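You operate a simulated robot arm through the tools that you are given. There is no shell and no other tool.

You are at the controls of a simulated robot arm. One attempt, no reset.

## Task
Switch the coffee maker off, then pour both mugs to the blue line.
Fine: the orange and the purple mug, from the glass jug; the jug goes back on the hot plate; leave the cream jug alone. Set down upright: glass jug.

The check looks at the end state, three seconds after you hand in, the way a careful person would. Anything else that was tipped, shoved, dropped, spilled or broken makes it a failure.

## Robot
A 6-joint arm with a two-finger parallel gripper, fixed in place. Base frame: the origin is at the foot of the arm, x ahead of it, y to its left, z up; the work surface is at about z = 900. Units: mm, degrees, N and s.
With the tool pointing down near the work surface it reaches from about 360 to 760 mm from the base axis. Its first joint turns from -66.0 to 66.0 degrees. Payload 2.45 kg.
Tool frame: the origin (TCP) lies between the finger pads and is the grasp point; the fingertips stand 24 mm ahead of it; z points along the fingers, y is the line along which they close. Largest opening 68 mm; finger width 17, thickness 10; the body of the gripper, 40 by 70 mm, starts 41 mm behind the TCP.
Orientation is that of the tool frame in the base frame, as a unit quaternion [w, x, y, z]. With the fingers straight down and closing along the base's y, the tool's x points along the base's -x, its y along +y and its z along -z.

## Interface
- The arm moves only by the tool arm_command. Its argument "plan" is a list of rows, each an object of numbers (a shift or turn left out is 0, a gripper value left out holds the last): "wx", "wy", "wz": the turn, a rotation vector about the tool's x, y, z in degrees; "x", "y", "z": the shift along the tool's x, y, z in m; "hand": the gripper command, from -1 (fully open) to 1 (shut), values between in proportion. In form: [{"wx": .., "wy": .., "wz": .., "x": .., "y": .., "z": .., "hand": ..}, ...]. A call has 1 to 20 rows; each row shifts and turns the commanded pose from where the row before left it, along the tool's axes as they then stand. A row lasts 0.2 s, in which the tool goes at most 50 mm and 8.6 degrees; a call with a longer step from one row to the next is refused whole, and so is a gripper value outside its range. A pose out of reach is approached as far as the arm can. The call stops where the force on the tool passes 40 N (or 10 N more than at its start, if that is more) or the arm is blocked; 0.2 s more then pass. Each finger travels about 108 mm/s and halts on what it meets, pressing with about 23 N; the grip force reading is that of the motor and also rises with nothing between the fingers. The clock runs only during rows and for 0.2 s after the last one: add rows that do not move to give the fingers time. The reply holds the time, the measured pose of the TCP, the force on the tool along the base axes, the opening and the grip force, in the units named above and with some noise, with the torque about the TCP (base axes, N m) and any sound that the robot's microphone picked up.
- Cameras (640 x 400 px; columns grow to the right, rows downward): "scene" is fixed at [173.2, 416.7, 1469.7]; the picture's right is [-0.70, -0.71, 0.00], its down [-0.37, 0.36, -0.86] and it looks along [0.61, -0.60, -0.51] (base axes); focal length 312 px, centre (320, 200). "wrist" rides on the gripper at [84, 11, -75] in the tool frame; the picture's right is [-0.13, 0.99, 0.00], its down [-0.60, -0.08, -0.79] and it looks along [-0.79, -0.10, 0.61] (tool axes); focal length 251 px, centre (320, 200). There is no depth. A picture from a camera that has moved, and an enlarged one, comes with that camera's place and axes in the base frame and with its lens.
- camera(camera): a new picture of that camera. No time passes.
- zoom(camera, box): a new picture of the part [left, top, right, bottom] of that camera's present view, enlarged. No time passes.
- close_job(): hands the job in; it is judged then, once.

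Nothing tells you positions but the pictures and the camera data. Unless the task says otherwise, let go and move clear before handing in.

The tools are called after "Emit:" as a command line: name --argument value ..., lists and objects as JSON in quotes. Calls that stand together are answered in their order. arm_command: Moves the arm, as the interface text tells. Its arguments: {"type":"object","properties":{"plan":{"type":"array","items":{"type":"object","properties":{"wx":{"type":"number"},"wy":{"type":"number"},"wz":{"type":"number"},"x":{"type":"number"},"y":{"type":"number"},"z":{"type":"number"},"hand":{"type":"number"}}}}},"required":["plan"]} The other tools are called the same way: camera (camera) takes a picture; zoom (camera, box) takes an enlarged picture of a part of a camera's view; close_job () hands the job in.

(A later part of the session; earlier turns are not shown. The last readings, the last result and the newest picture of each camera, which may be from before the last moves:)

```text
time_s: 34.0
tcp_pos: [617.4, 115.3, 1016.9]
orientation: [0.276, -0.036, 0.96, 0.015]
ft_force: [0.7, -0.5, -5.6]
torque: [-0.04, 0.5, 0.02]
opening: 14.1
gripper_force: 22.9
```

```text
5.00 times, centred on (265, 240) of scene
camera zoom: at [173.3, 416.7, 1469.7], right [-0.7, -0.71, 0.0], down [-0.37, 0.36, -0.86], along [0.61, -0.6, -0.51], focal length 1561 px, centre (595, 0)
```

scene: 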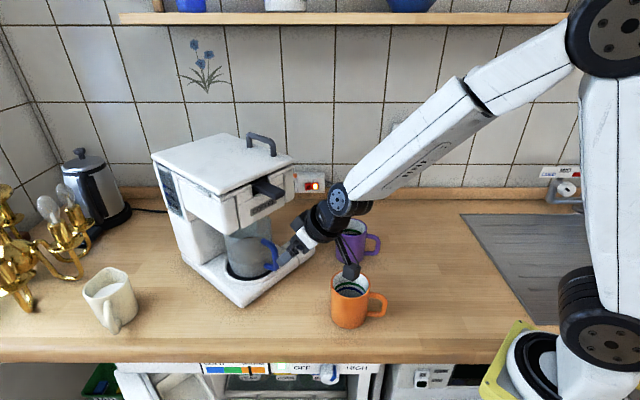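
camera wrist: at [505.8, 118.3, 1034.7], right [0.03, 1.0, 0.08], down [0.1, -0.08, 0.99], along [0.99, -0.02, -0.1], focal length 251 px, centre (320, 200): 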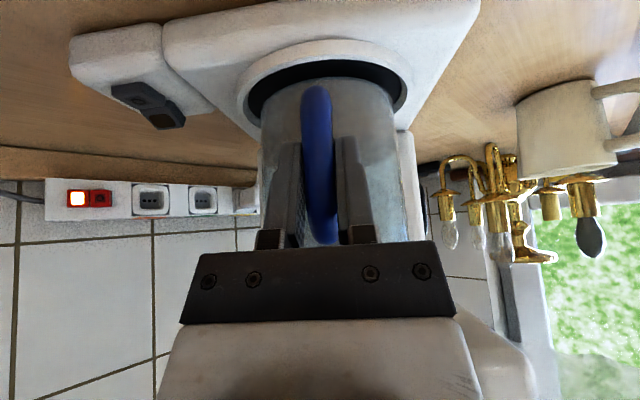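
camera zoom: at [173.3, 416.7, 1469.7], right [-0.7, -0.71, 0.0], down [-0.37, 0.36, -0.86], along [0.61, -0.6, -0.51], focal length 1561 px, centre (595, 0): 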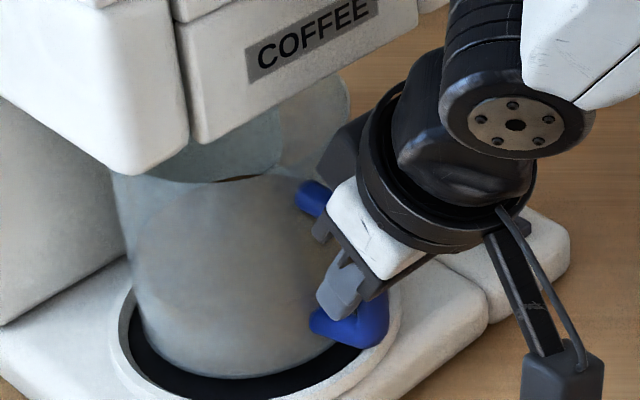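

The jug lifted cleanly with the hand. The load is 5.6 N with a steady 0.5 N·m, so there is no slip. I'll lift a little more and slide it straight out from under the brew head, drifting slightly to +y, away from the orange mug.

Emit:
arm_command --plan '[{"x": -0.00213, "z": -0.00338}, {"x": -0.00213, "z": -0.00338}, {"x": 0.0056, "y": 0.0011, "z": -0.0038}, {"x": 0.0113, "y": 0.00228, "z": -0.00756, "wx": 0.33, "wz": 0.53}, {"x": 0.0113, "y": 0.00228, "z": -0.00756, "wx": 0.33, "wz": 0.53}, {"x": 0.0113, "y": 0.00228, "z": -0.00756, "wx": 0.33, "wz": 0.53}, {"x": 0.0113, "y": 0.00228, "z": -0.00756, "wx": 0.33, "wz": 0.53}, {}]'

Emit:
camera --camera "wrist"

Emit:
camera --camera "scene"

```text
time_s: 35.8
tcp_pos: [553.8, 120.4, 1024.7]
orientation: [0.278, -0.015, 0.96, 0.009]
ft_force: [0.9, -1.6, -6.0]
torque: [-0.02, 0.47, -0.01]
opening: 14.0
gripper_force: 23.3
```

```text
taken
camera wrist: at [443.9, 128.9, 1044.2], right [0.08, 0.99, 0.08], down [0.09, -0.09, 0.99], along [0.99, -0.07, -0.1], focal length 251 px, centre (320, 200)
```

wrist: 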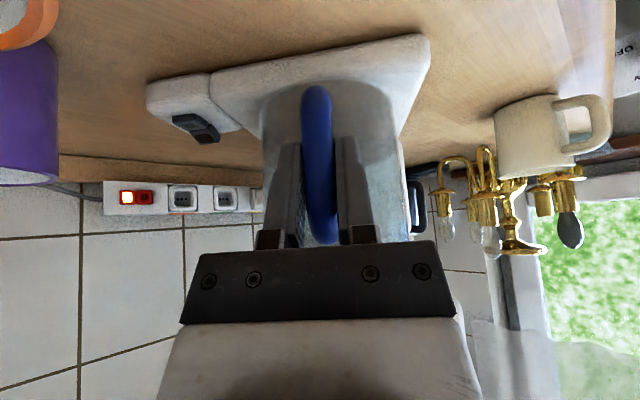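

```text
taken
```

scene: 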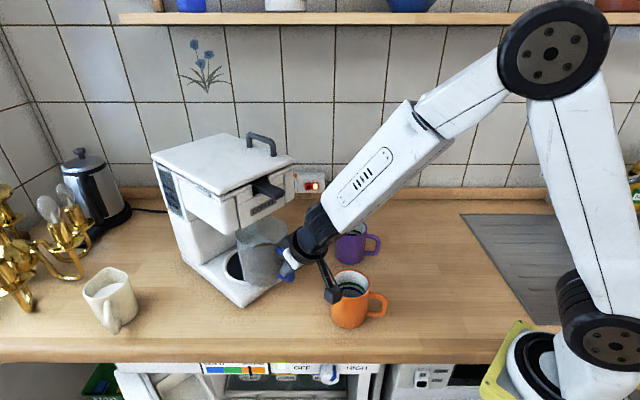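

The jug is halfway out and stable. I'll continue the same slide until it is clear of the brew head.

Emit:
arm_command --plan '[{"x": 0.0109, "y": 0.0025, "z": -0.0083, "wx": 0.32, "wz": 0.51}, {"x": 0.0109, "y": 0.0025, "z": -0.0083, "wx": 0.32, "wz": 0.51}, {"x": 0.0109, "y": 0.0025, "z": -0.0083, "wx": 0.32, "wz": 0.51}, {"x": 0.0109, "y": 0.0025, "z": -0.0083, "wx": 0.32, "wz": 0.51}, {}]'

Emit:
camera --camera "wrist"

Emit:
zoom --camera "scene" --box '[200, 150, 400, 340]'

```text
time_s: 37.0
tcp_pos: [499.8, 130.8, 1032.4]
orientation: [0.277, 0.005, 0.961, 0.003]
ft_force: [0.1, 0.6, -5.9]
torque: [0.0, 0.49, -0.04]
opening: 14.5
gripper_force: 23.5
```

```text
taken
camera wrist: at [389.2, 142.8, 1049.7], right [0.12, 0.99, 0.08], down [0.09, -0.09, 0.99], along [0.99, -0.11, -0.1], focal length 251 px, centre (320, 200)
```

wrist: 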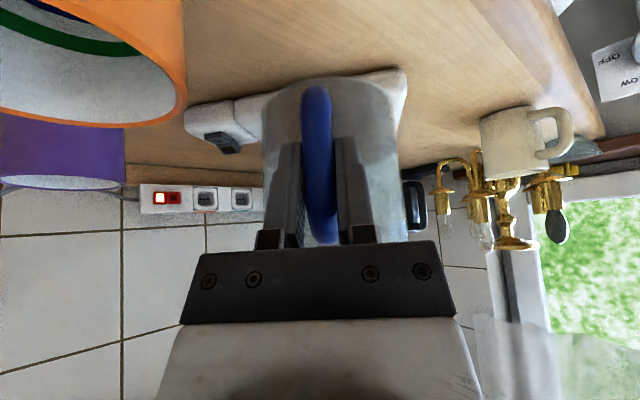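

```text
2.11 times, centred on (300, 245) of scene
camera zoom: at [173.3, 416.7, 1469.7], right [-0.7, -0.71, 0.0], down [-0.37, 0.36, -0.86], along [0.61, -0.6, -0.51], focal length 657 px, centre (362, 105)
```

zoom: 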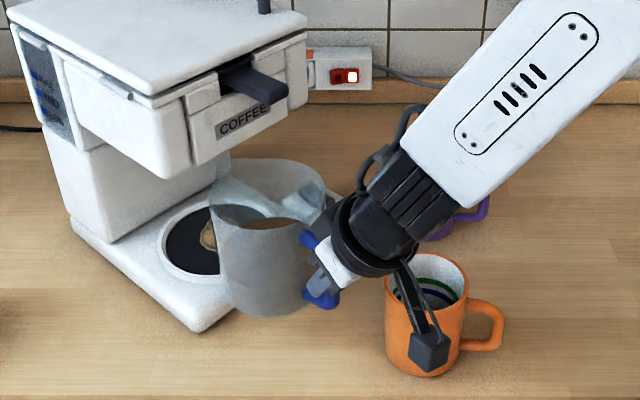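

The jug is out from under the head and level. I'll zoom in on its rim to find the spout.

Emit:
zoom --camera "scene" --box '[255, 190, 325, 255]'

Emit:
zoom --camera "scene" --box '[310, 255, 400, 345]'

```text
6.15 times, centred on (290, 222) of scene
camera zoom: at [173.3, 416.7, 1469.7], right [-0.7, -0.71, 0.0], down [-0.37, 0.36, -0.86], along [0.61, -0.6, -0.51], focal length 1922 px, centre (505, 62)
```

zoom: 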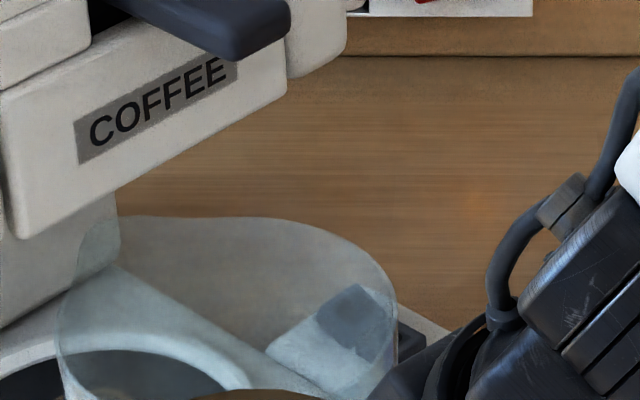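

```text
4.44 times, centred on (355, 300) of scene
camera zoom: at [173.3, 416.7, 1469.7], right [-0.7, -0.71, 0.0], down [-0.37, 0.36, -0.86], along [0.61, -0.6, -0.51], focal length 1388 px, centre (164, -244)
```

zoom: 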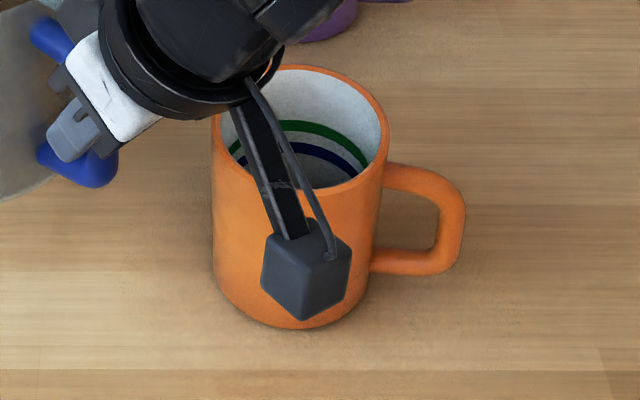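

The jug's spout is directly opposite the handle, so tilting forward in the arm's plane pours from it. I'll pour purple first. Before crossing, I'll back the jug off and raise it above mug height while staying below the filter handle.

Emit:
arm_command --plan '[{"x": 0.006, "y": 0.0005, "z": -0.005}, {"x": 0.0117, "y": 0.001, "z": -0.0097}, {"x": 0.006, "y": 0.0005, "z": -0.005}, {"x": -0.00085, "y": -0.0019, "z": -0.0154}, {"x": -0.00085, "y": -0.0019, "z": -0.0154}, {"x": -0.00085, "y": -0.0019, "z": -0.0154}, {"x": -0.00085, "y": -0.0019, "z": -0.0154}, {}]'

Emit:
camera --camera "scene"

Emit:
camera --camera "wrist"

```text
time_s: 38.8
tcp_pos: [438.5, 125.2, 1088.8]
orientation: [0.277, 0.005, 0.961, 0.004]
ft_force: [-1.1, -0.7, -5.3]
torque: [-0.04, 0.44, 0.01]
opening: 14.4
gripper_force: 22.8
```

```text
taken
```

scene: 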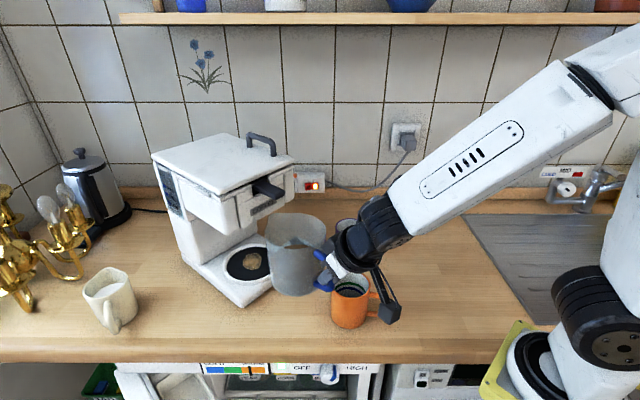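

```text
taken
camera wrist: at [328.3, 137.3, 1107.2], right [0.12, 0.99, 0.08], down [0.09, -0.09, 0.99], along [0.99, -0.11, -0.1], focal length 251 px, centre (320, 200)
```

wrist: 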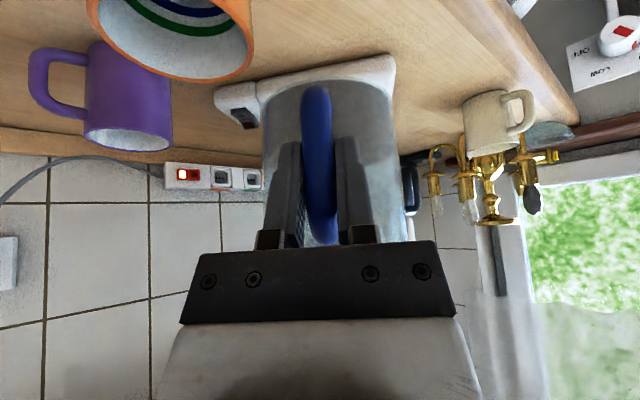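

Both mugs are well in view from here. I'll zoom in to pin down their centres and lines before crossing.

Emit:
zoom --camera "wrist" --box '[20, 0, 270, 160]'

Emit:
zoom --camera "scene" --box '[260, 205, 340, 300]'

```text
2.50 times, centred on (145, 80) of wrist
camera zoom: at [328.3, 137.3, 1107.2], right [0.12, 0.99, 0.08], down [0.09, -0.09, 0.99], along [0.99, -0.11, -0.1], focal length 629 px, centre (758, 500)
```

zoom: 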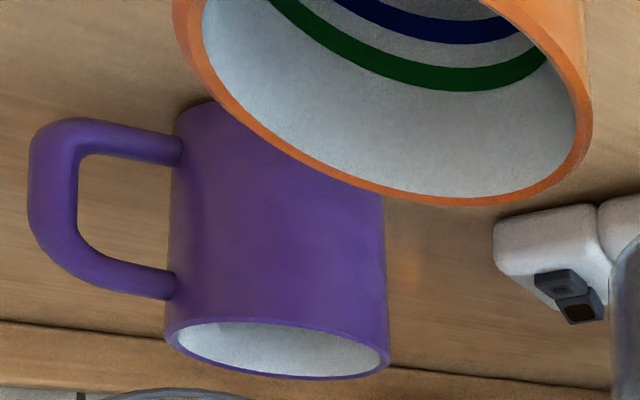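

```text
4.21 times, centred on (300, 252) of scene
camera zoom: at [173.3, 416.7, 1469.7], right [-0.7, -0.71, 0.0], down [-0.37, 0.36, -0.86], along [0.61, -0.6, -0.51], focal length 1315 px, centre (404, -21)
```

zoom: 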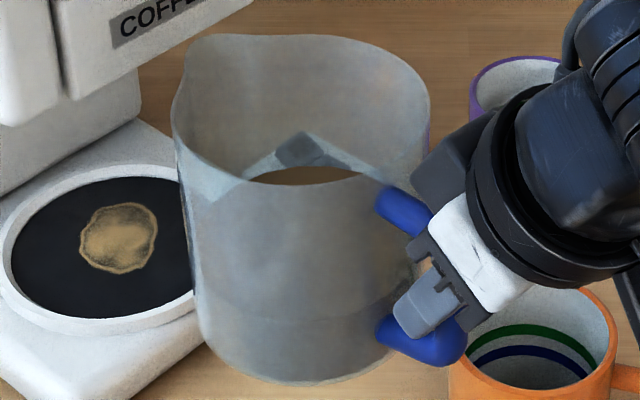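

The spout lip is visible on the far side of the rim. I'll enlarge that corner to measure exactly where the tip is relative to the grip.

Emit:
zoom --camera "scene" --box '[258, 205, 298, 235]'

Emit:
zoom --camera "scene" --box '[262, 208, 332, 258]'

```text
13.33 times, centred on (278, 220) of scene
camera zoom: at [173.3, 416.7, 1469.7], right [-0.7, -0.71, 0.0], down [-0.37, 0.36, -0.86], along [0.61, -0.6, -0.51], focal length 4164 px, centre (880, -67)
```

zoom: 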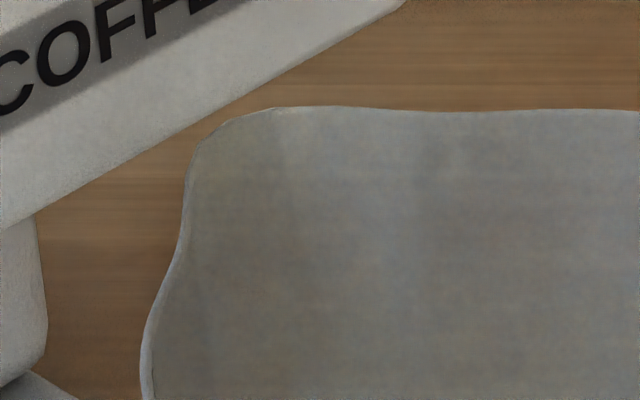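

```text
8.00 times, centred on (297, 233) of scene
camera zoom: at [173.3, 416.7, 1469.7], right [-0.7, -0.71, 0.0], down [-0.37, 0.36, -0.86], along [0.61, -0.6, -0.51], focal length 2498 px, centre (504, -64)
```

zoom: 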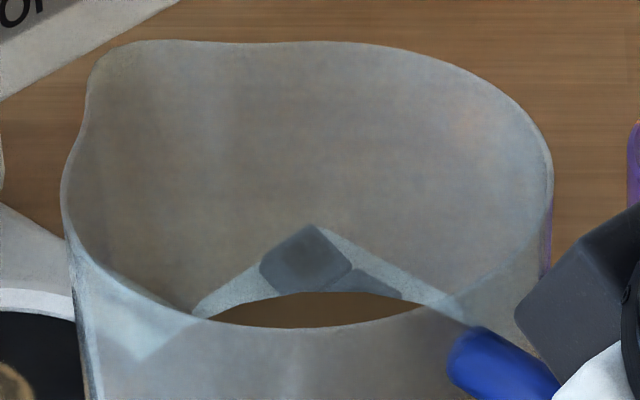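

Measured from the scene view, the spout tip is about 161 mm ahead of the grip and 44 mm above it, in line with the handle. I'll carry the jug sideways below the filter handle and over the mug tops, raise it, then swing toward purple.

Emit:
arm_command --plan '[{"x": -0.0004, "y": -0.0075, "z": -0.0017}, {"x": -0.00075, "y": -0.015, "z": -0.0033}, {"x": -0.00075, "y": -0.015, "z": -0.0033}, {"x": -0.00075, "y": -0.015, "z": -0.0033}, {"x": -0.0004, "y": -0.0075, "z": -0.0017}, {"x": -0.006, "y": -0.0049, "z": -0.0116}, {"x": -0.006, "y": -0.0049, "z": -0.0116}, {"x": -0.006, "y": -0.0049, "z": -0.0116}, {}]'

Emit:
camera --camera "scene"

Emit:
camera --camera "wrist"

```text
time_s: 40.8
tcp_pos: [430.1, 50.9, 1139.8]
orientation: [0.277, 0.005, 0.961, 0.004]
ft_force: [0.2, 0.4, -5.1]
torque: [0.0, 0.46, -0.02]
opening: 14.2
gripper_force: 22.9
```

```text
taken
```

scene: 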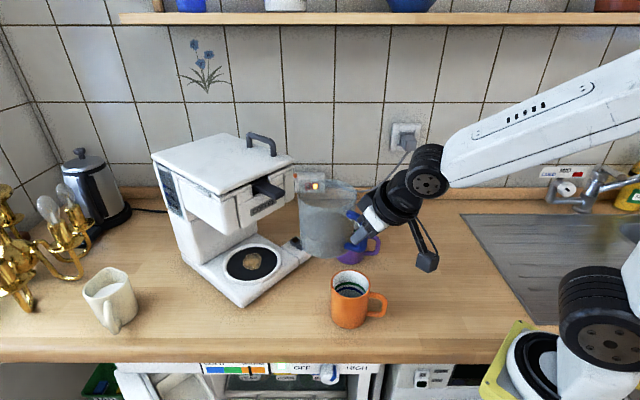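

```text
taken
camera wrist: at [320.5, 63.3, 1158.6], right [0.12, 0.99, 0.08], down [0.09, -0.09, 0.99], along [0.99, -0.11, -0.1], focal length 251 px, centre (320, 200)
```

wrist: 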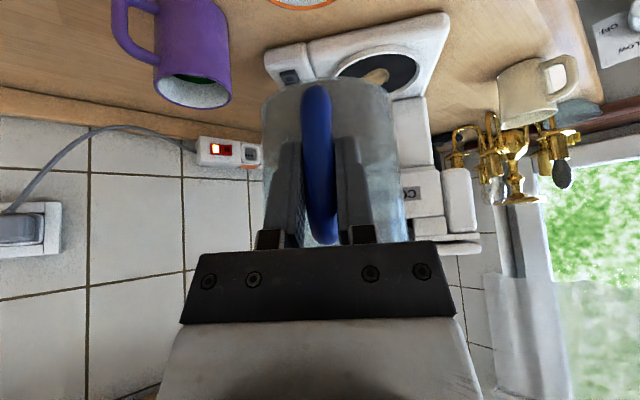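

The jug is steady at height. I'll swing it across to line up behind the purple mug, turning the heading to about -11°, still upright.

Emit:
arm_command --plan '[{"x": -0.00129, "y": -0.0106, "z": 0.00062, "wx": 0.5, "wz": 0.797}, {"x": -0.00129, "y": -0.0106, "z": 0.00062, "wx": 0.5, "wz": 0.797}, {"x": -0.00129, "y": -0.0106, "z": 0.00062, "wx": 0.5, "wz": 0.797}, {"x": -0.00129, "y": -0.0106, "z": 0.00062, "wx": 0.5, "wz": 0.797}, {"x": -0.00129, "y": -0.0106, "z": 0.00062, "wx": 0.5, "wz": 0.797}, {"x": -0.00129, "y": -0.0106, "z": 0.00062, "wx": 0.5, "wz": 0.797}, {"x": -0.00129, "y": -0.0106, "z": 0.00062, "wx": 0.5, "wz": 0.797}, {"x": -0.00129, "y": -0.0106, "z": 0.00062, "wx": 0.5, "wz": 0.797}, {"x": -0.00129, "y": -0.0106, "z": 0.00062, "wx": 0.5, "wz": 0.797}, {"x": -0.00129, "y": -0.0106, "z": 0.00062, "wx": 0.5, "wz": 0.797}, {"x": -0.00129, "y": -0.0106, "z": 0.00062, "wx": 0.5, "wz": 0.797}, {"x": -0.00129, "y": -0.0106, "z": 0.00062, "wx": 0.5, "wz": 0.797}, {}, {}]'

Emit:
camera --camera "scene"

Emit:
zoom --camera "scene" --box '[310, 150, 430, 340]'

Emit:
camera --camera "wrist"

```text
time_s: 43.8
tcp_pos: [437.0, -77.9, 1142.8]
orientation: [0.275, 0.1, 0.956, -0.023]
ft_force: [-1.0, 0.0, -5.9]
torque: [0.11, 0.45, -0.02]
opening: 14.2
gripper_force: 23.1
```

```text
taken
```

scene: 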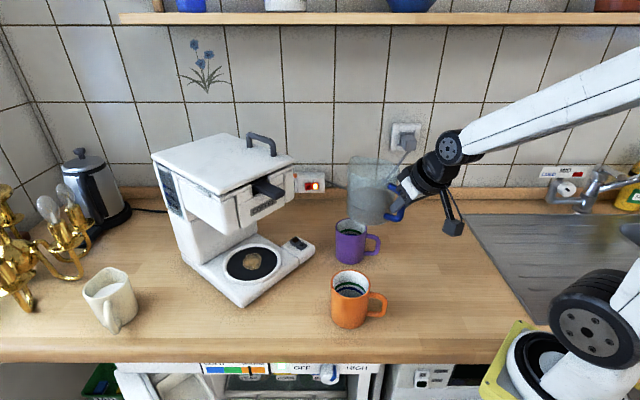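

```text
2.11 times, centred on (370, 245) of scene
camera zoom: at [173.3, 416.7, 1469.7], right [-0.7, -0.71, 0.0], down [-0.37, 0.36, -0.86], along [0.61, -0.6, -0.51], focal length 657 px, centre (215, 105)
```

zoom: 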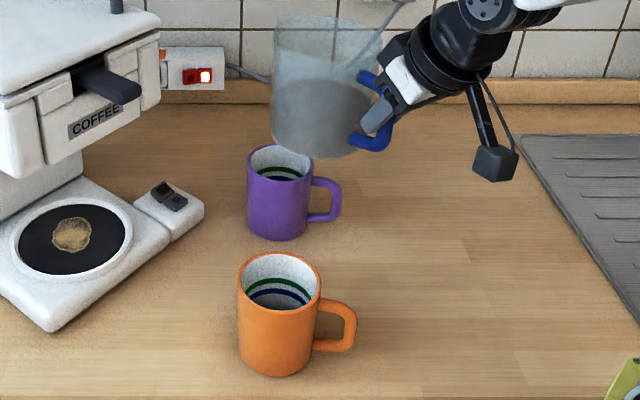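

```text
taken
camera wrist: at [330.5, -44.0, 1160.2], right [0.31, 0.95, 0.08], down [0.07, -0.11, 0.99], along [0.95, -0.3, -0.1], focal length 251 px, centre (320, 200)
```

wrist: 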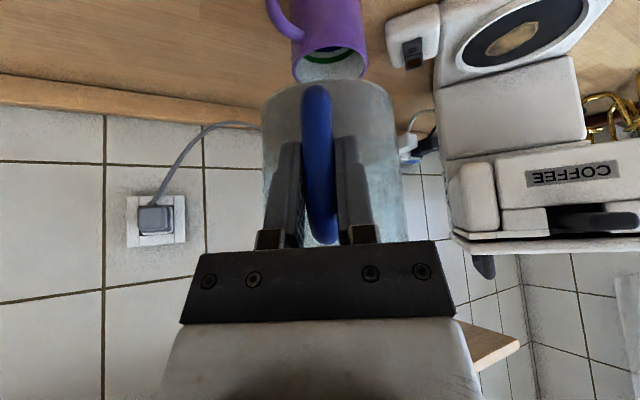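

The jug is behind and above the purple mug, upright and steady. I'll measure the purple and orange rims once more from here before tilting.

Emit:
zoom --camera "wrist" --box '[260, 0, 400, 100]'

Emit:
zoom --camera "scene" --box '[325, 210, 385, 275]'

Emit:
zoom --camera "scene" --box '[320, 260, 390, 335]'

Emit:
zoom --camera "scene" --box '[340, 145, 410, 230]'

```text
4.00 times, centred on (330, 50) of wrist
camera zoom: at [330.5, -44.0, 1160.2], right [0.31, 0.95, 0.08], down [0.07, -0.11, 0.99], along [0.95, -0.3, -0.1], focal length 1006 px, centre (280, 800)
```

zoom: 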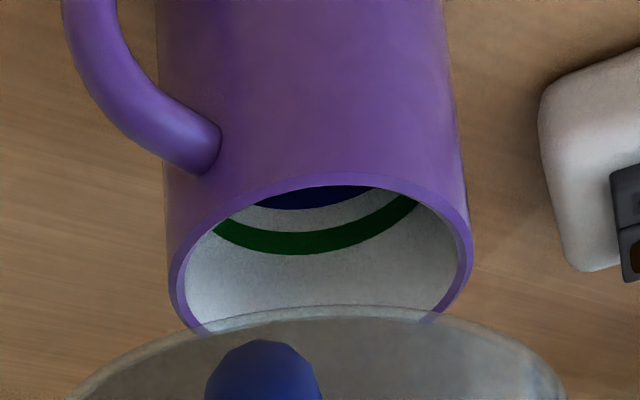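

```text
6.15 times, centred on (355, 242) of scene
camera zoom: at [173.3, 416.7, 1469.7], right [-0.7, -0.71, 0.0], down [-0.37, 0.36, -0.86], along [0.61, -0.6, -0.51], focal length 1922 px, centre (105, -62)
```

zoom: 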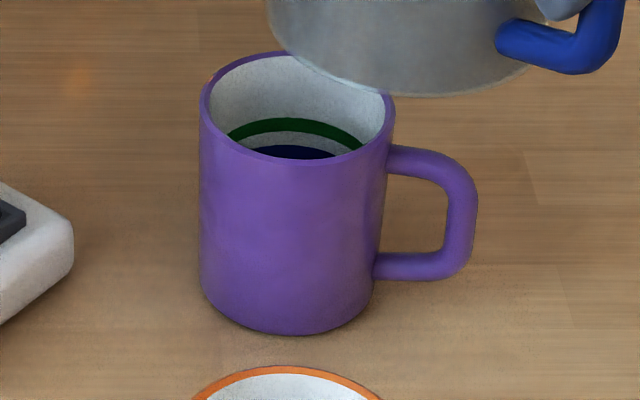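

```text
5.33 times, centred on (355, 298) of scene
camera zoom: at [173.3, 416.7, 1469.7], right [-0.7, -0.71, 0.0], down [-0.37, 0.36, -0.86], along [0.61, -0.6, -0.51], focal length 1665 px, centre (133, -320)
```

zoom: 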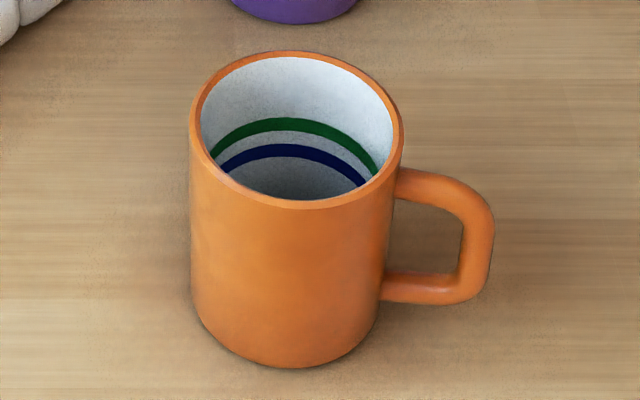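

```text
4.71 times, centred on (375, 188) of scene
camera zoom: at [173.3, 416.7, 1469.7], right [-0.7, -0.71, 0.0], down [-0.37, 0.36, -0.86], along [0.61, -0.6, -0.51], focal length 1470 px, centre (61, 259)
```

zoom: 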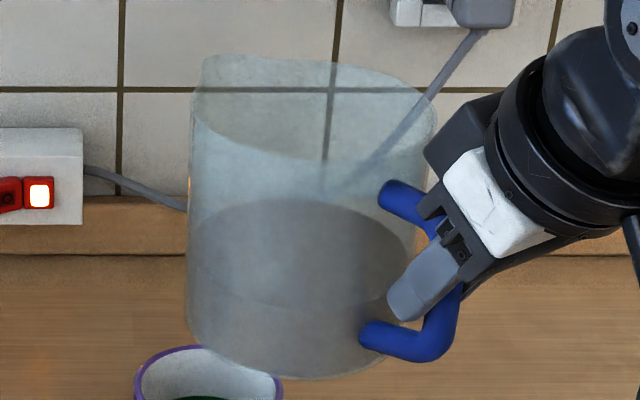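

The purple centre is about (582, -100), with its rim at z ≈ 994. The jug holds roughly 43 mm of liquid, so it should not pour before about 42°. I'll tilt forward slowly to 36° up here and check.

Emit:
arm_command --plan '[{"wy": 2}, {"wy": 3}, {"wy": 3}, {"wy": 3}, {"wy": 3}, {"wy": 3}, {"wy": 3}, {"wy": 3}, {"wy": 3}, {"wy": 3}, {"wy": 3}, {"wy": 2.5}, {"wy": 1.5}, {}, {}]'

Emit:
zoom --camera "scene" --box '[310, 140, 430, 270]'

Emit:
camera --camera "wrist"

```text
time_s: 47.0
tcp_pos: [437.0, -76.8, 1142.0]
orientation: [-0.034, 0.102, 0.994, 0.009]
ft_force: [0.5, 0.5, -4.6]
torque: [0.07, 0.27, -0.05]
opening: 14.3
gripper_force: 23.1
```

```text
3.08 times, centred on (370, 205) of scene
camera zoom: at [173.3, 416.7, 1469.7], right [-0.7, -0.71, 0.0], down [-0.37, 0.36, -0.86], along [0.61, -0.6, -0.51], focal length 961 px, centre (166, 185)
```

zoom: 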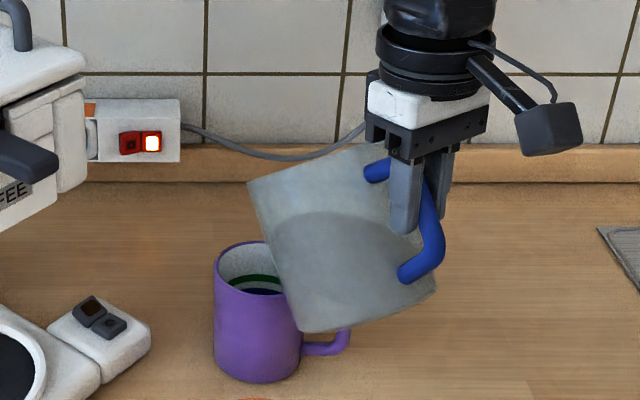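

```text
taken
camera wrist: at [362.4, -51.4, 1221.8], right [0.33, 0.94, 0.0], down [0.63, -0.22, 0.75], along [0.71, -0.24, -0.66], focal length 251 px, centre (320, 200)
```

wrist: 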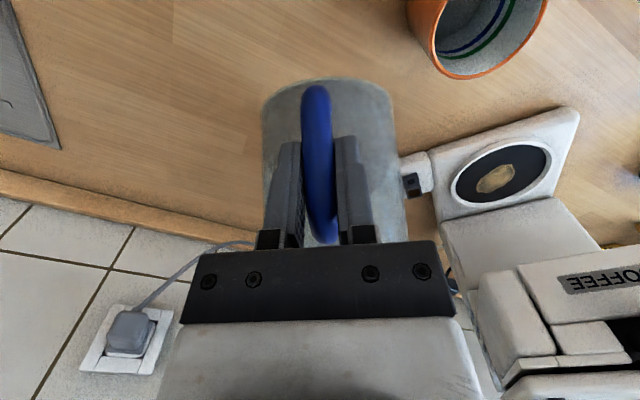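

The jug is tilted 36° with nothing poured yet. I'll zoom in to see where the spout tip sits over the mug.

Emit:
zoom --camera "scene" --box '[325, 175, 405, 250]'

Emit:
zoom --camera "scene" --box '[330, 190, 375, 225]'

```text
5.33 times, centred on (365, 212) of scene
camera zoom: at [173.3, 416.7, 1469.7], right [-0.7, -0.71, 0.0], down [-0.37, 0.36, -0.86], along [0.61, -0.6, -0.51], focal length 1665 px, centre (80, 133)
```

zoom: 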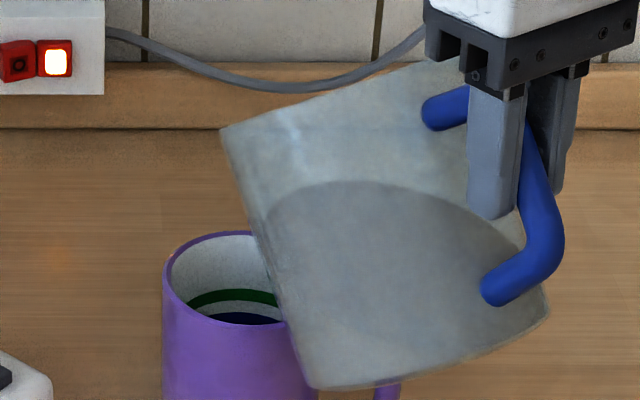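

```text
11.43 times, centred on (352, 208) of scene
camera zoom: at [173.3, 416.7, 1469.7], right [-0.7, -0.71, 0.0], down [-0.37, 0.36, -0.86], along [0.61, -0.6, -0.51], focal length 3569 px, centre (-51, 114)
```

zoom: 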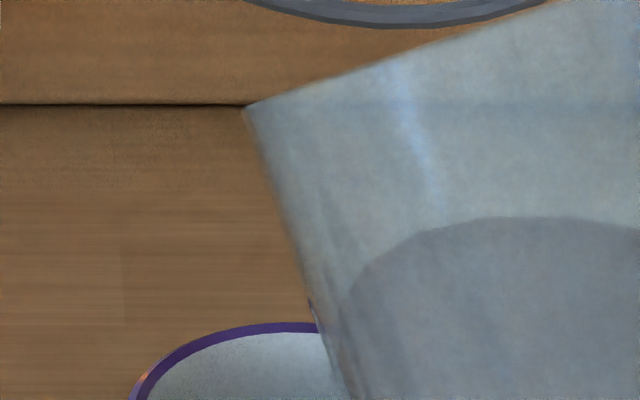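

The geometry matches my model: the spout tip is above the mug's middle at about (591, -100, 1083). I'll lower it to about 45 mm above the rim and tilt to 40°, still short of pouring.

Emit:
arm_command --plan '[{"x": -0.0004, "z": 0.0055}, {"x": -0.00066, "y": -0.0001, "z": 0.0095}, {"x": -0.00066, "y": -0.0001, "z": 0.0095}, {"x": -0.00066, "y": -0.0001, "z": 0.0095}, {"x": -0.0003, "z": 0.004}, {"wy": 1}, {"wy": 1}, {"wy": 1}, {"wy": 1}, {}, {}]'

Emit:
zoom --camera "scene" --box '[320, 170, 420, 270]'

Emit:
camera --camera "scene"

```text
time_s: 49.4
tcp_pos: [436.7, -78.0, 1102.0]
orientation: [-0.069, 0.102, 0.992, 0.013]
ft_force: [-0.3, 0.2, -6.0]
torque: [0.05, 0.24, 0.0]
opening: 14.3
gripper_force: 23.1
```

```text
4.00 times, centred on (370, 220) of scene
camera zoom: at [173.3, 416.7, 1469.7], right [-0.7, -0.71, 0.0], down [-0.37, 0.36, -0.86], along [0.61, -0.6, -0.51], focal length 1249 px, centre (120, 120)
```

zoom: 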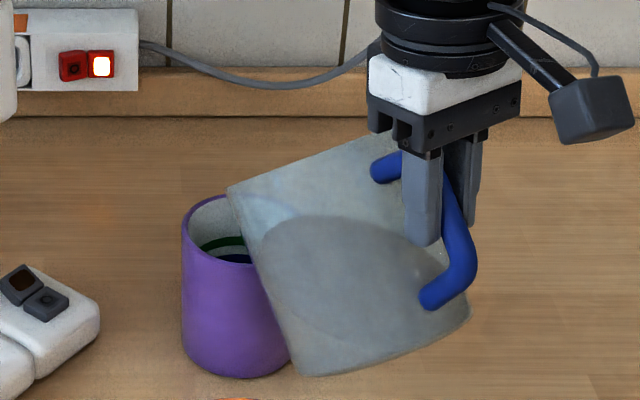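

```text
taken
```

scene: 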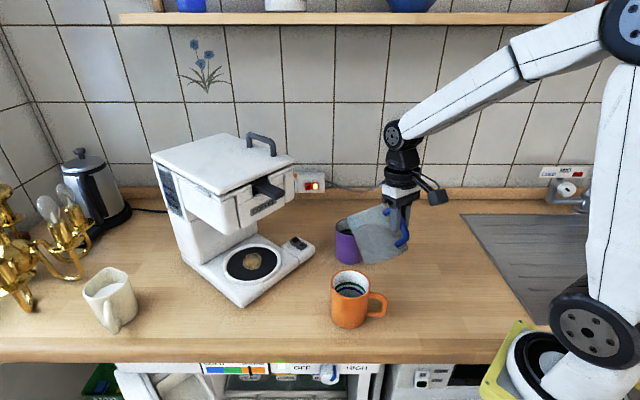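

The spout is in place over the mug. Now I'll creep the tilt up about 1° at a time, turning about the spout tip, and watch for the first flow.

Emit:
arm_command --plan '[{"wy": 1, "x": -0.00081, "z": -0.00279}, {"wy": 1, "x": -0.00081, "z": -0.00279}, {}, {}, {}]'

Emit:
zoom --camera "scene" --box '[320, 180, 400, 260]'

```text
time_s: 50.6
tcp_pos: [438.2, -78.4, 1108.1]
orientation: [-0.086, 0.101, 0.991, 0.014]
ft_force: [0.1, 0.4, -5.6]
torque: [0.0, 0.23, 0.03]
opening: 14.2
gripper_force: 22.8
```

```text
5.00 times, centred on (360, 220) of scene
camera zoom: at [173.3, 416.7, 1469.7], right [-0.7, -0.71, 0.0], down [-0.37, 0.36, -0.86], along [0.61, -0.6, -0.51], focal length 1561 px, centre (120, 100)
```

zoom: 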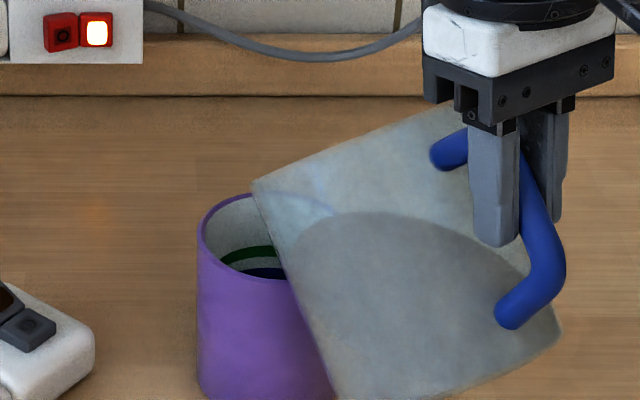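

No flow yet at 42°. I'll continue up to 45°.

Emit:
arm_command --plan '[{"wy": 1, "x": -0.00081, "z": -0.00279}, {"wy": 1, "x": -0.00081, "z": -0.00279}, {"wy": 1, "x": -0.00081, "z": -0.00279}, {}, {}, {}]'

Emit:
zoom --camera "scene" --box '[320, 180, 400, 260]'

```text
time_s: 52.0
tcp_pos: [443.2, -79.5, 1116.2]
orientation: [-0.112, 0.101, 0.988, 0.017]
ft_force: [-0.5, -0.2, -5.8]
torque: [0.02, 0.27, -0.02]
opening: 14.2
gripper_force: 23.4
```

```text
5.00 times, centred on (360, 220) of scene
camera zoom: at [173.3, 416.7, 1469.7], right [-0.7, -0.71, 0.0], down [-0.37, 0.36, -0.86], along [0.61, -0.6, -0.51], focal length 1561 px, centre (120, 100)
```

zoom: 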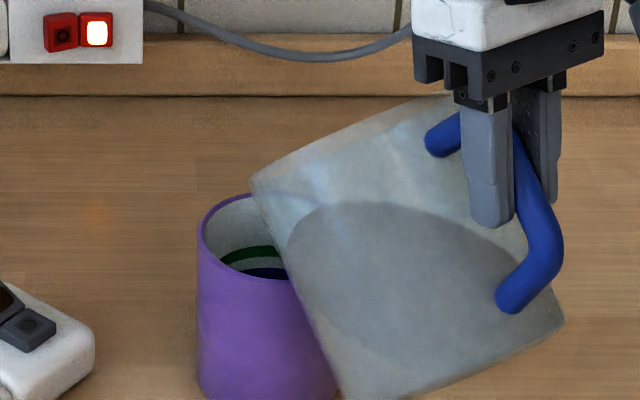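

Still holding at 45°. I'll continue to 48°, easing the tip back a few millimetres to stay just short of the mug's centre.

Emit:
arm_command --plan '[{"wy": 1, "x": 0.0008, "z": -0.0024}, {"wy": 1, "x": 0.0008, "z": -0.0024}, {"wy": 1, "x": 0.0008, "z": -0.0024}, {}, {}, {}]'

Emit:
zoom --camera "scene" --box '[320, 180, 400, 260]'

```text
time_s: 53.4
tcp_pos: [442.0, -79.7, 1123.1]
orientation: [-0.138, 0.1, 0.985, 0.019]
ft_force: [0.6, -0.3, -5.7]
torque: [0.04, 0.18, -0.03]
opening: 14.6
gripper_force: 23.1
```

```text
5.00 times, centred on (360, 220) of scene
camera zoom: at [173.3, 416.7, 1469.7], right [-0.7, -0.71, 0.0], down [-0.37, 0.36, -0.86], along [0.61, -0.6, -0.51], focal length 1561 px, centre (120, 100)
```

zoom: 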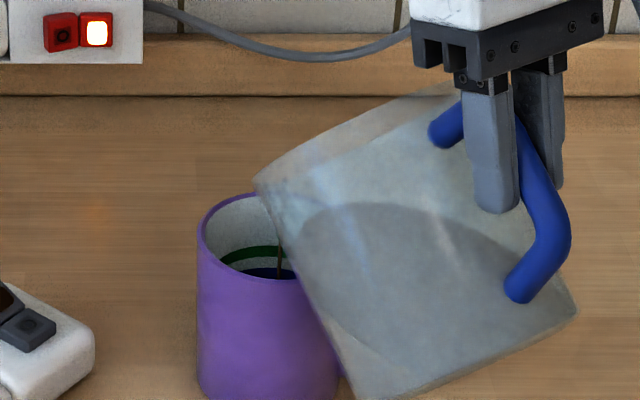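

A thin thread of coffee has appeared inside the purple mug at 48°. I'll zoom in to confirm where it lands.

Emit:
zoom --camera "scene" --box '[338, 210, 378, 245]'

Emit:
camera --camera "wrist"

```text
11.43 times, centred on (358, 228) of scene
camera zoom: at [173.3, 416.7, 1469.7], right [-0.7, -0.71, 0.0], down [-0.37, 0.36, -0.86], along [0.61, -0.6, -0.51], focal length 3569 px, centre (-114, -114)
```

zoom: 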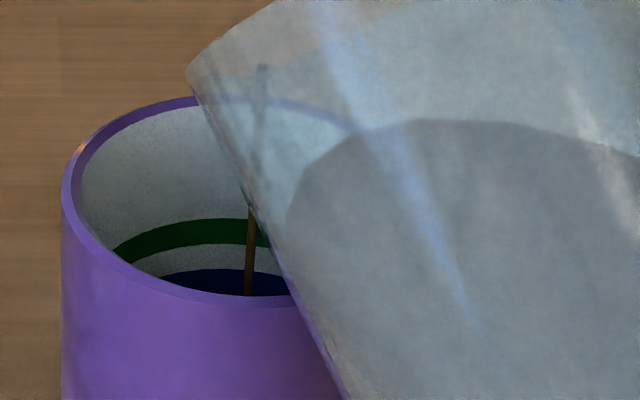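

```text
taken
camera wrist: at [385.6, -56.6, 1218.0], right [0.32, 0.95, -0.03], down [0.76, -0.25, 0.6], along [0.56, -0.21, -0.8], focal length 251 px, centre (320, 200)
```

wrist: 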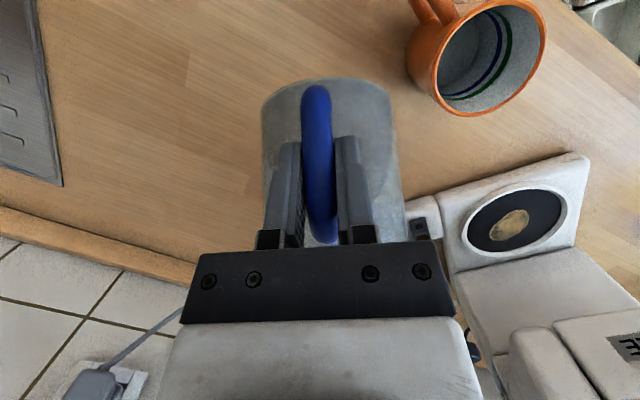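

The thread of coffee starts at the spout tip, right where I predicted, and falls inside the mug. I'll tilt on slowly and let it run.

Emit:
arm_command --plan '[{"wy": 0.5, "x": -0.0004, "z": -0.0014}, {"wy": 0.5, "x": -0.0004, "z": -0.0014}, {}, {}, {}, {}, {}]'

Emit:
zoom --camera "scene" --box '[335, 200, 385, 250]'

```text
time_s: 55.0
tcp_pos: [442.1, -79.1, 1126.0]
orientation: [-0.146, 0.101, 0.984, 0.02]
ft_force: [1.5, -0.1, -4.4]
torque: [0.01, 0.15, -0.01]
opening: 14.5
gripper_force: 23.1
```

```text
8.00 times, centred on (360, 225) of scene
camera zoom: at [173.3, 416.7, 1469.7], right [-0.7, -0.71, 0.0], down [-0.37, 0.36, -0.86], along [0.61, -0.6, -0.51], focal length 2498 px, centre (0, 0)
```

zoom: 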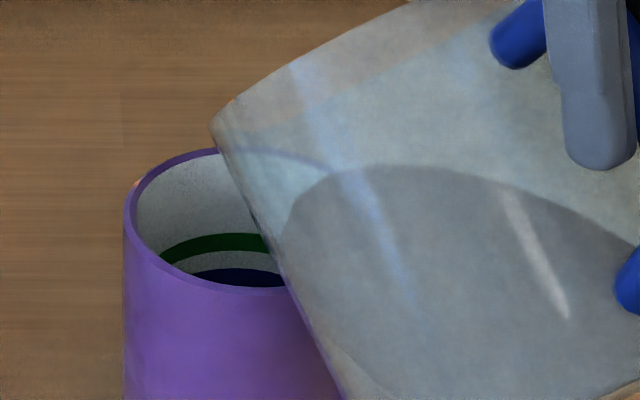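

The flow stopped by itself at 49°, so the tilt sets how much leaves the jug and I can meter it. I'll go on to 52° in fine steps.

Emit:
arm_command --plan '[{"wy": 0.5, "x": -0.0004, "z": -0.0014}, {"wy": 0.5, "x": -0.0004, "z": -0.0014}, {"wy": 0.5, "x": -0.0004, "z": -0.0014}, {"wy": 0.5, "x": -0.0004, "z": -0.0014}]'

Emit:
zoom --camera "scene" --box '[335, 200, 385, 250]'

```text
time_s: 56.0
tcp_pos: [447.2, -79.5, 1130.4]
orientation: [-0.163, 0.099, 0.981, 0.022]
ft_force: [-0.7, -0.4, -5.0]
torque: [0.06, 0.17, -0.01]
opening: 14.3
gripper_force: 23.0
```

```text
8.00 times, centred on (360, 225) of scene
camera zoom: at [173.3, 416.7, 1469.7], right [-0.7, -0.71, 0.0], down [-0.37, 0.36, -0.86], along [0.61, -0.6, -0.51], focal length 2498 px, centre (0, 0)
```

zoom: 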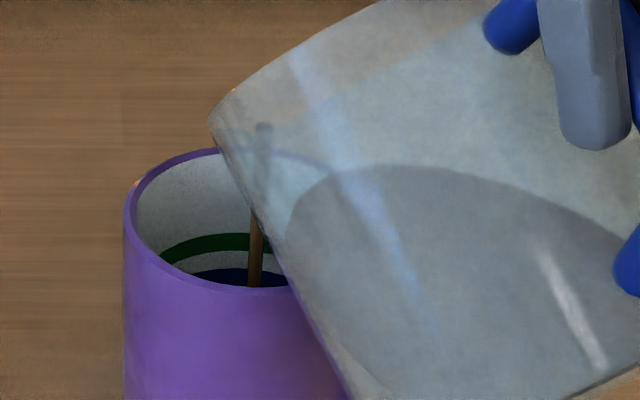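

A good stream is falling well inside the mug at 51°. I'll let it settle and check.

Emit:
arm_command --plan '[{}, {}, {}, {}, {}, {}]'

Emit:
zoom --camera "scene" --box '[335, 200, 385, 250]'

```text
time_s: 57.4
tcp_pos: [446.8, -80.3, 1130.7]
orientation: [-0.164, 0.1, 0.981, 0.022]
ft_force: [-0.3, -0.2, -5.0]
torque: [0.01, 0.19, -0.02]
opening: 14.3
gripper_force: 23.1
```

```text
8.00 times, centred on (360, 225) of scene
camera zoom: at [173.3, 416.7, 1469.7], right [-0.7, -0.71, 0.0], down [-0.37, 0.36, -0.86], along [0.61, -0.6, -0.51], focal length 2498 px, centre (0, 0)
```

zoom: 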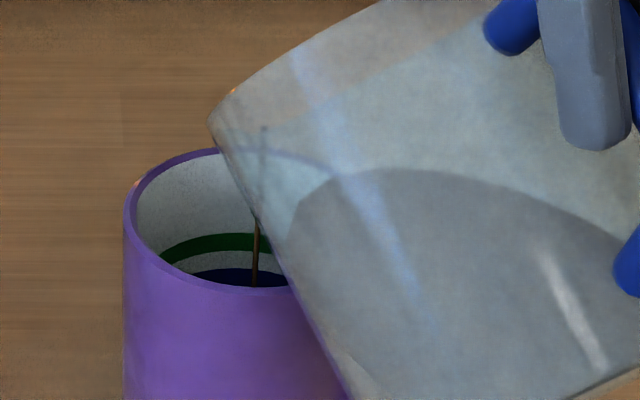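

The stream is thinning and the load has dropped to about 5.0 N from 5.7, so roughly 60–70 ml is in. I'll go to 53° and let it settle.

Emit:
arm_command --plan '[{"wy": 0.5, "x": -0.0004, "z": -0.0014}, {"wy": 0.5, "x": -0.0004, "z": -0.0014}, {"wy": 0.5, "x": -0.0004, "z": -0.0014}, {"wy": 0.5, "x": -0.0004, "z": -0.0014}, {}, {}, {}, {}, {}, {}]'

Emit:
zoom --camera "scene" --box '[335, 200, 385, 250]'

```text
time_s: 59.6
tcp_pos: [448.7, -81.0, 1135.2]
orientation: [-0.181, 0.099, 0.978, 0.024]
ft_force: [0.8, 0.0, -5.2]
torque: [0.01, 0.13, 0.01]
opening: 14.2
gripper_force: 23.0
```

```text
8.00 times, centred on (360, 225) of scene
camera zoom: at [173.3, 416.7, 1469.7], right [-0.7, -0.71, 0.0], down [-0.37, 0.36, -0.86], along [0.61, -0.6, -0.51], focal length 2498 px, centre (0, 0)
```

zoom: 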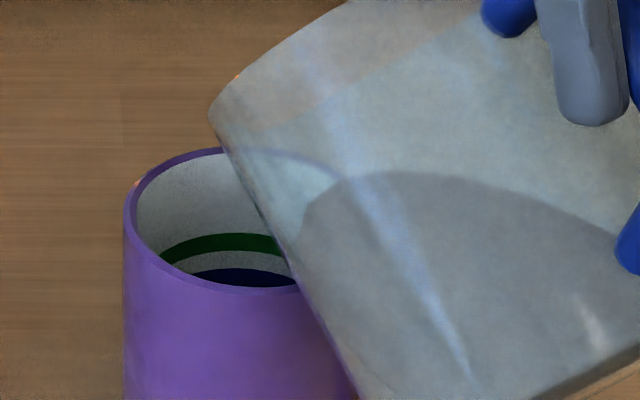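

It has settled again at 53° and the level is still below what I can see. I'll go to 54.5°.

Emit:
arm_command --plan '[{"wy": 0.5, "x": -0.0004, "z": -0.0014}, {"wy": 0.5, "x": -0.0004, "z": -0.0014}, {"wy": 0.5, "x": -0.0004, "z": -0.0014}, {}, {}, {}, {}, {}, {}, {}]'

Emit:
zoom --camera "scene" --box '[335, 200, 385, 250]'

```text
time_s: 61.8
tcp_pos: [452.2, -82.6, 1139.3]
orientation: [-0.193, 0.1, 0.976, 0.024]
ft_force: [1.0, -0.9, -4.3]
torque: [0.0, 0.12, -0.02]
opening: 14.4
gripper_force: 23.2
```

```text
8.00 times, centred on (360, 225) of scene
camera zoom: at [173.2, 416.7, 1469.7], right [-0.7, -0.71, 0.0], down [-0.37, 0.36, -0.86], along [0.61, -0.6, -0.51], focal length 2498 px, centre (0, 0)
```

zoom: 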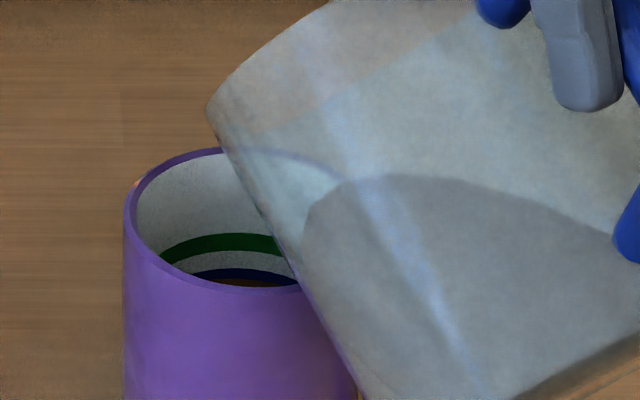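

Coffee is now visible just under the purple mug's blue band. I'll zoom in to judge the level.

Emit:
zoom --camera "scene" --box '[343, 222, 375, 242]'

```text
16.00 times, centred on (359, 232) of scene
camera zoom: at [173.2, 416.7, 1469.7], right [-0.7, -0.71, 0.0], down [-0.37, 0.36, -0.86], along [0.61, -0.6, -0.51], focal length 4996 px, centre (-304, -312)
```

zoom: 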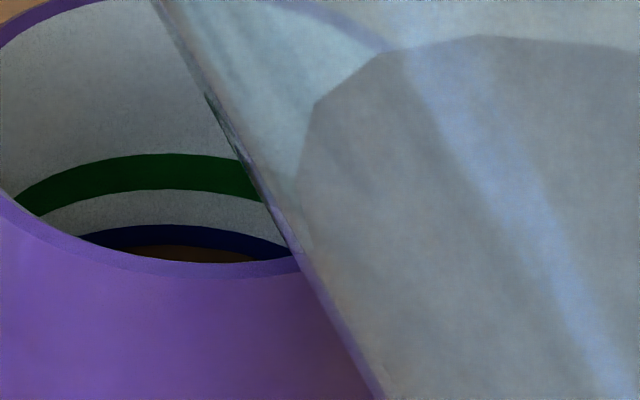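

The level sits within the purple mug's blue band, about a millimetre below its middle, which is on the line. I'll tilt back about the spout tip to stop any dribble, then raise the jug clear.

Emit:
arm_command --plan '[{"wy": -1.9, "x": 0.00154, "z": 0.0053}, {"wy": -1.9, "x": 0.00154, "z": 0.0053}, {"wy": -1.9, "x": 0.00154, "z": 0.0053}, {"wy": -1.9, "x": 0.00154, "z": 0.0053}, {"wy": -1.9, "x": 0.00154, "z": 0.0053}, {}, {"x": 0.002, "z": -0.009}, {"x": 0.004, "z": -0.0175}, {"x": 0.004, "z": -0.0175}, {"x": 0.002, "z": -0.009}, {}]'

Emit:
zoom --camera "scene" --box '[310, 150, 430, 340]'

Emit:
zoom --camera "scene" --box '[335, 205, 385, 245]'

Emit:
camera --camera "wrist"

```text
time_s: 64.2
tcp_pos: [436.4, -78.3, 1171.1]
orientation: [-0.113, 0.101, 0.988, 0.017]
ft_force: [0.0, 0.3, -4.0]
torque: [0.03, 0.16, -0.01]
opening: 14.4
gripper_force: 23.0
```

```text
2.11 times, centred on (370, 245) of scene
camera zoom: at [173.2, 416.7, 1469.7], right [-0.7, -0.71, 0.0], down [-0.37, 0.36, -0.86], along [0.61, -0.6, -0.51], focal length 657 px, centre (215, 105)
```

zoom: 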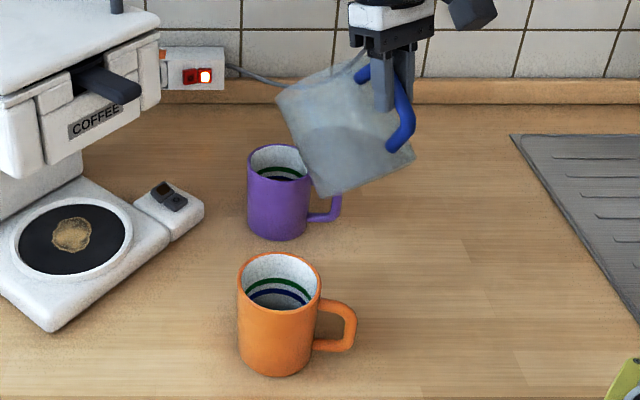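

```text
10.00 times, centred on (360, 225) of scene
camera zoom: at [173.2, 416.7, 1469.7], right [-0.7, -0.71, 0.0], down [-0.37, 0.36, -0.86], along [0.61, -0.6, -0.51], focal length 3123 px, centre (-80, -50)
```

zoom: 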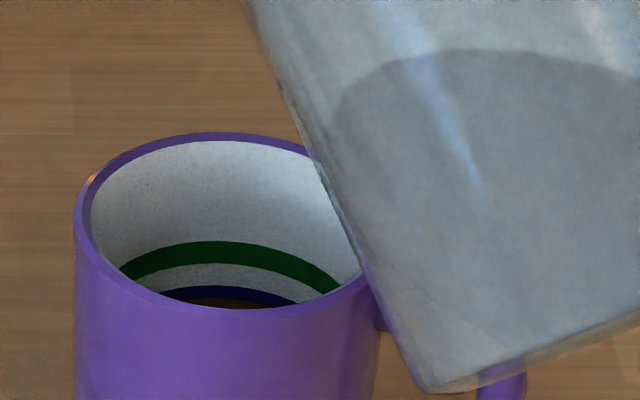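

```text
taken
camera wrist: at [375.2, -55.3, 1262.7], right [0.33, 0.95, -0.02], down [0.73, -0.24, 0.64], along [0.6, -0.22, -0.77], focal length 251 px, centre (320, 200)
```

wrist: 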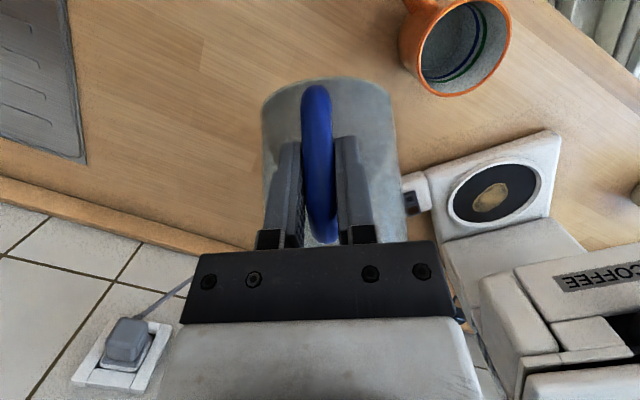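

The purple mug is at its line and the table is dry. I'll measure the orange rim once more from this angle before the next move.

Emit:
zoom --camera "wrist" --box '[390, 0, 530, 110]'

Emit:
zoom --camera "scene" --box '[320, 260, 390, 335]'

```text
3.64 times, centred on (460, 55) of wrist
camera zoom: at [375.2, -55.3, 1262.7], right [0.33, 0.95, -0.02], down [0.73, -0.24, 0.64], along [0.6, -0.22, -0.77], focal length 914 px, centre (-189, 727)
```

zoom: 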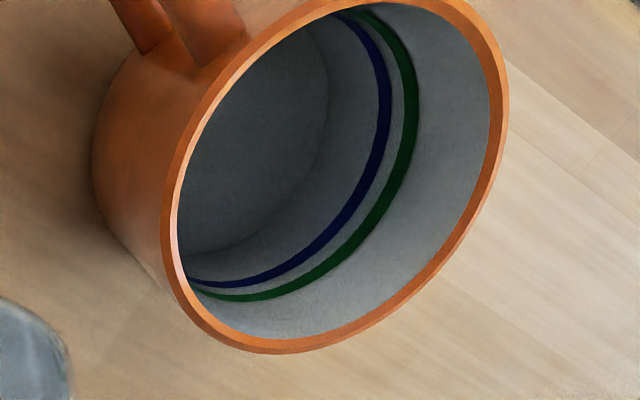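

```text
5.33 times, centred on (355, 298) of scene
camera zoom: at [173.2, 416.7, 1469.7], right [-0.7, -0.71, 0.0], down [-0.37, 0.36, -0.86], along [0.61, -0.6, -0.51], focal length 1665 px, centre (133, -320)
```

zoom: 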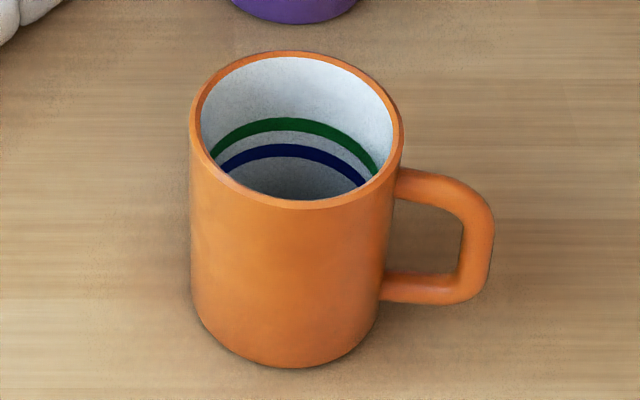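

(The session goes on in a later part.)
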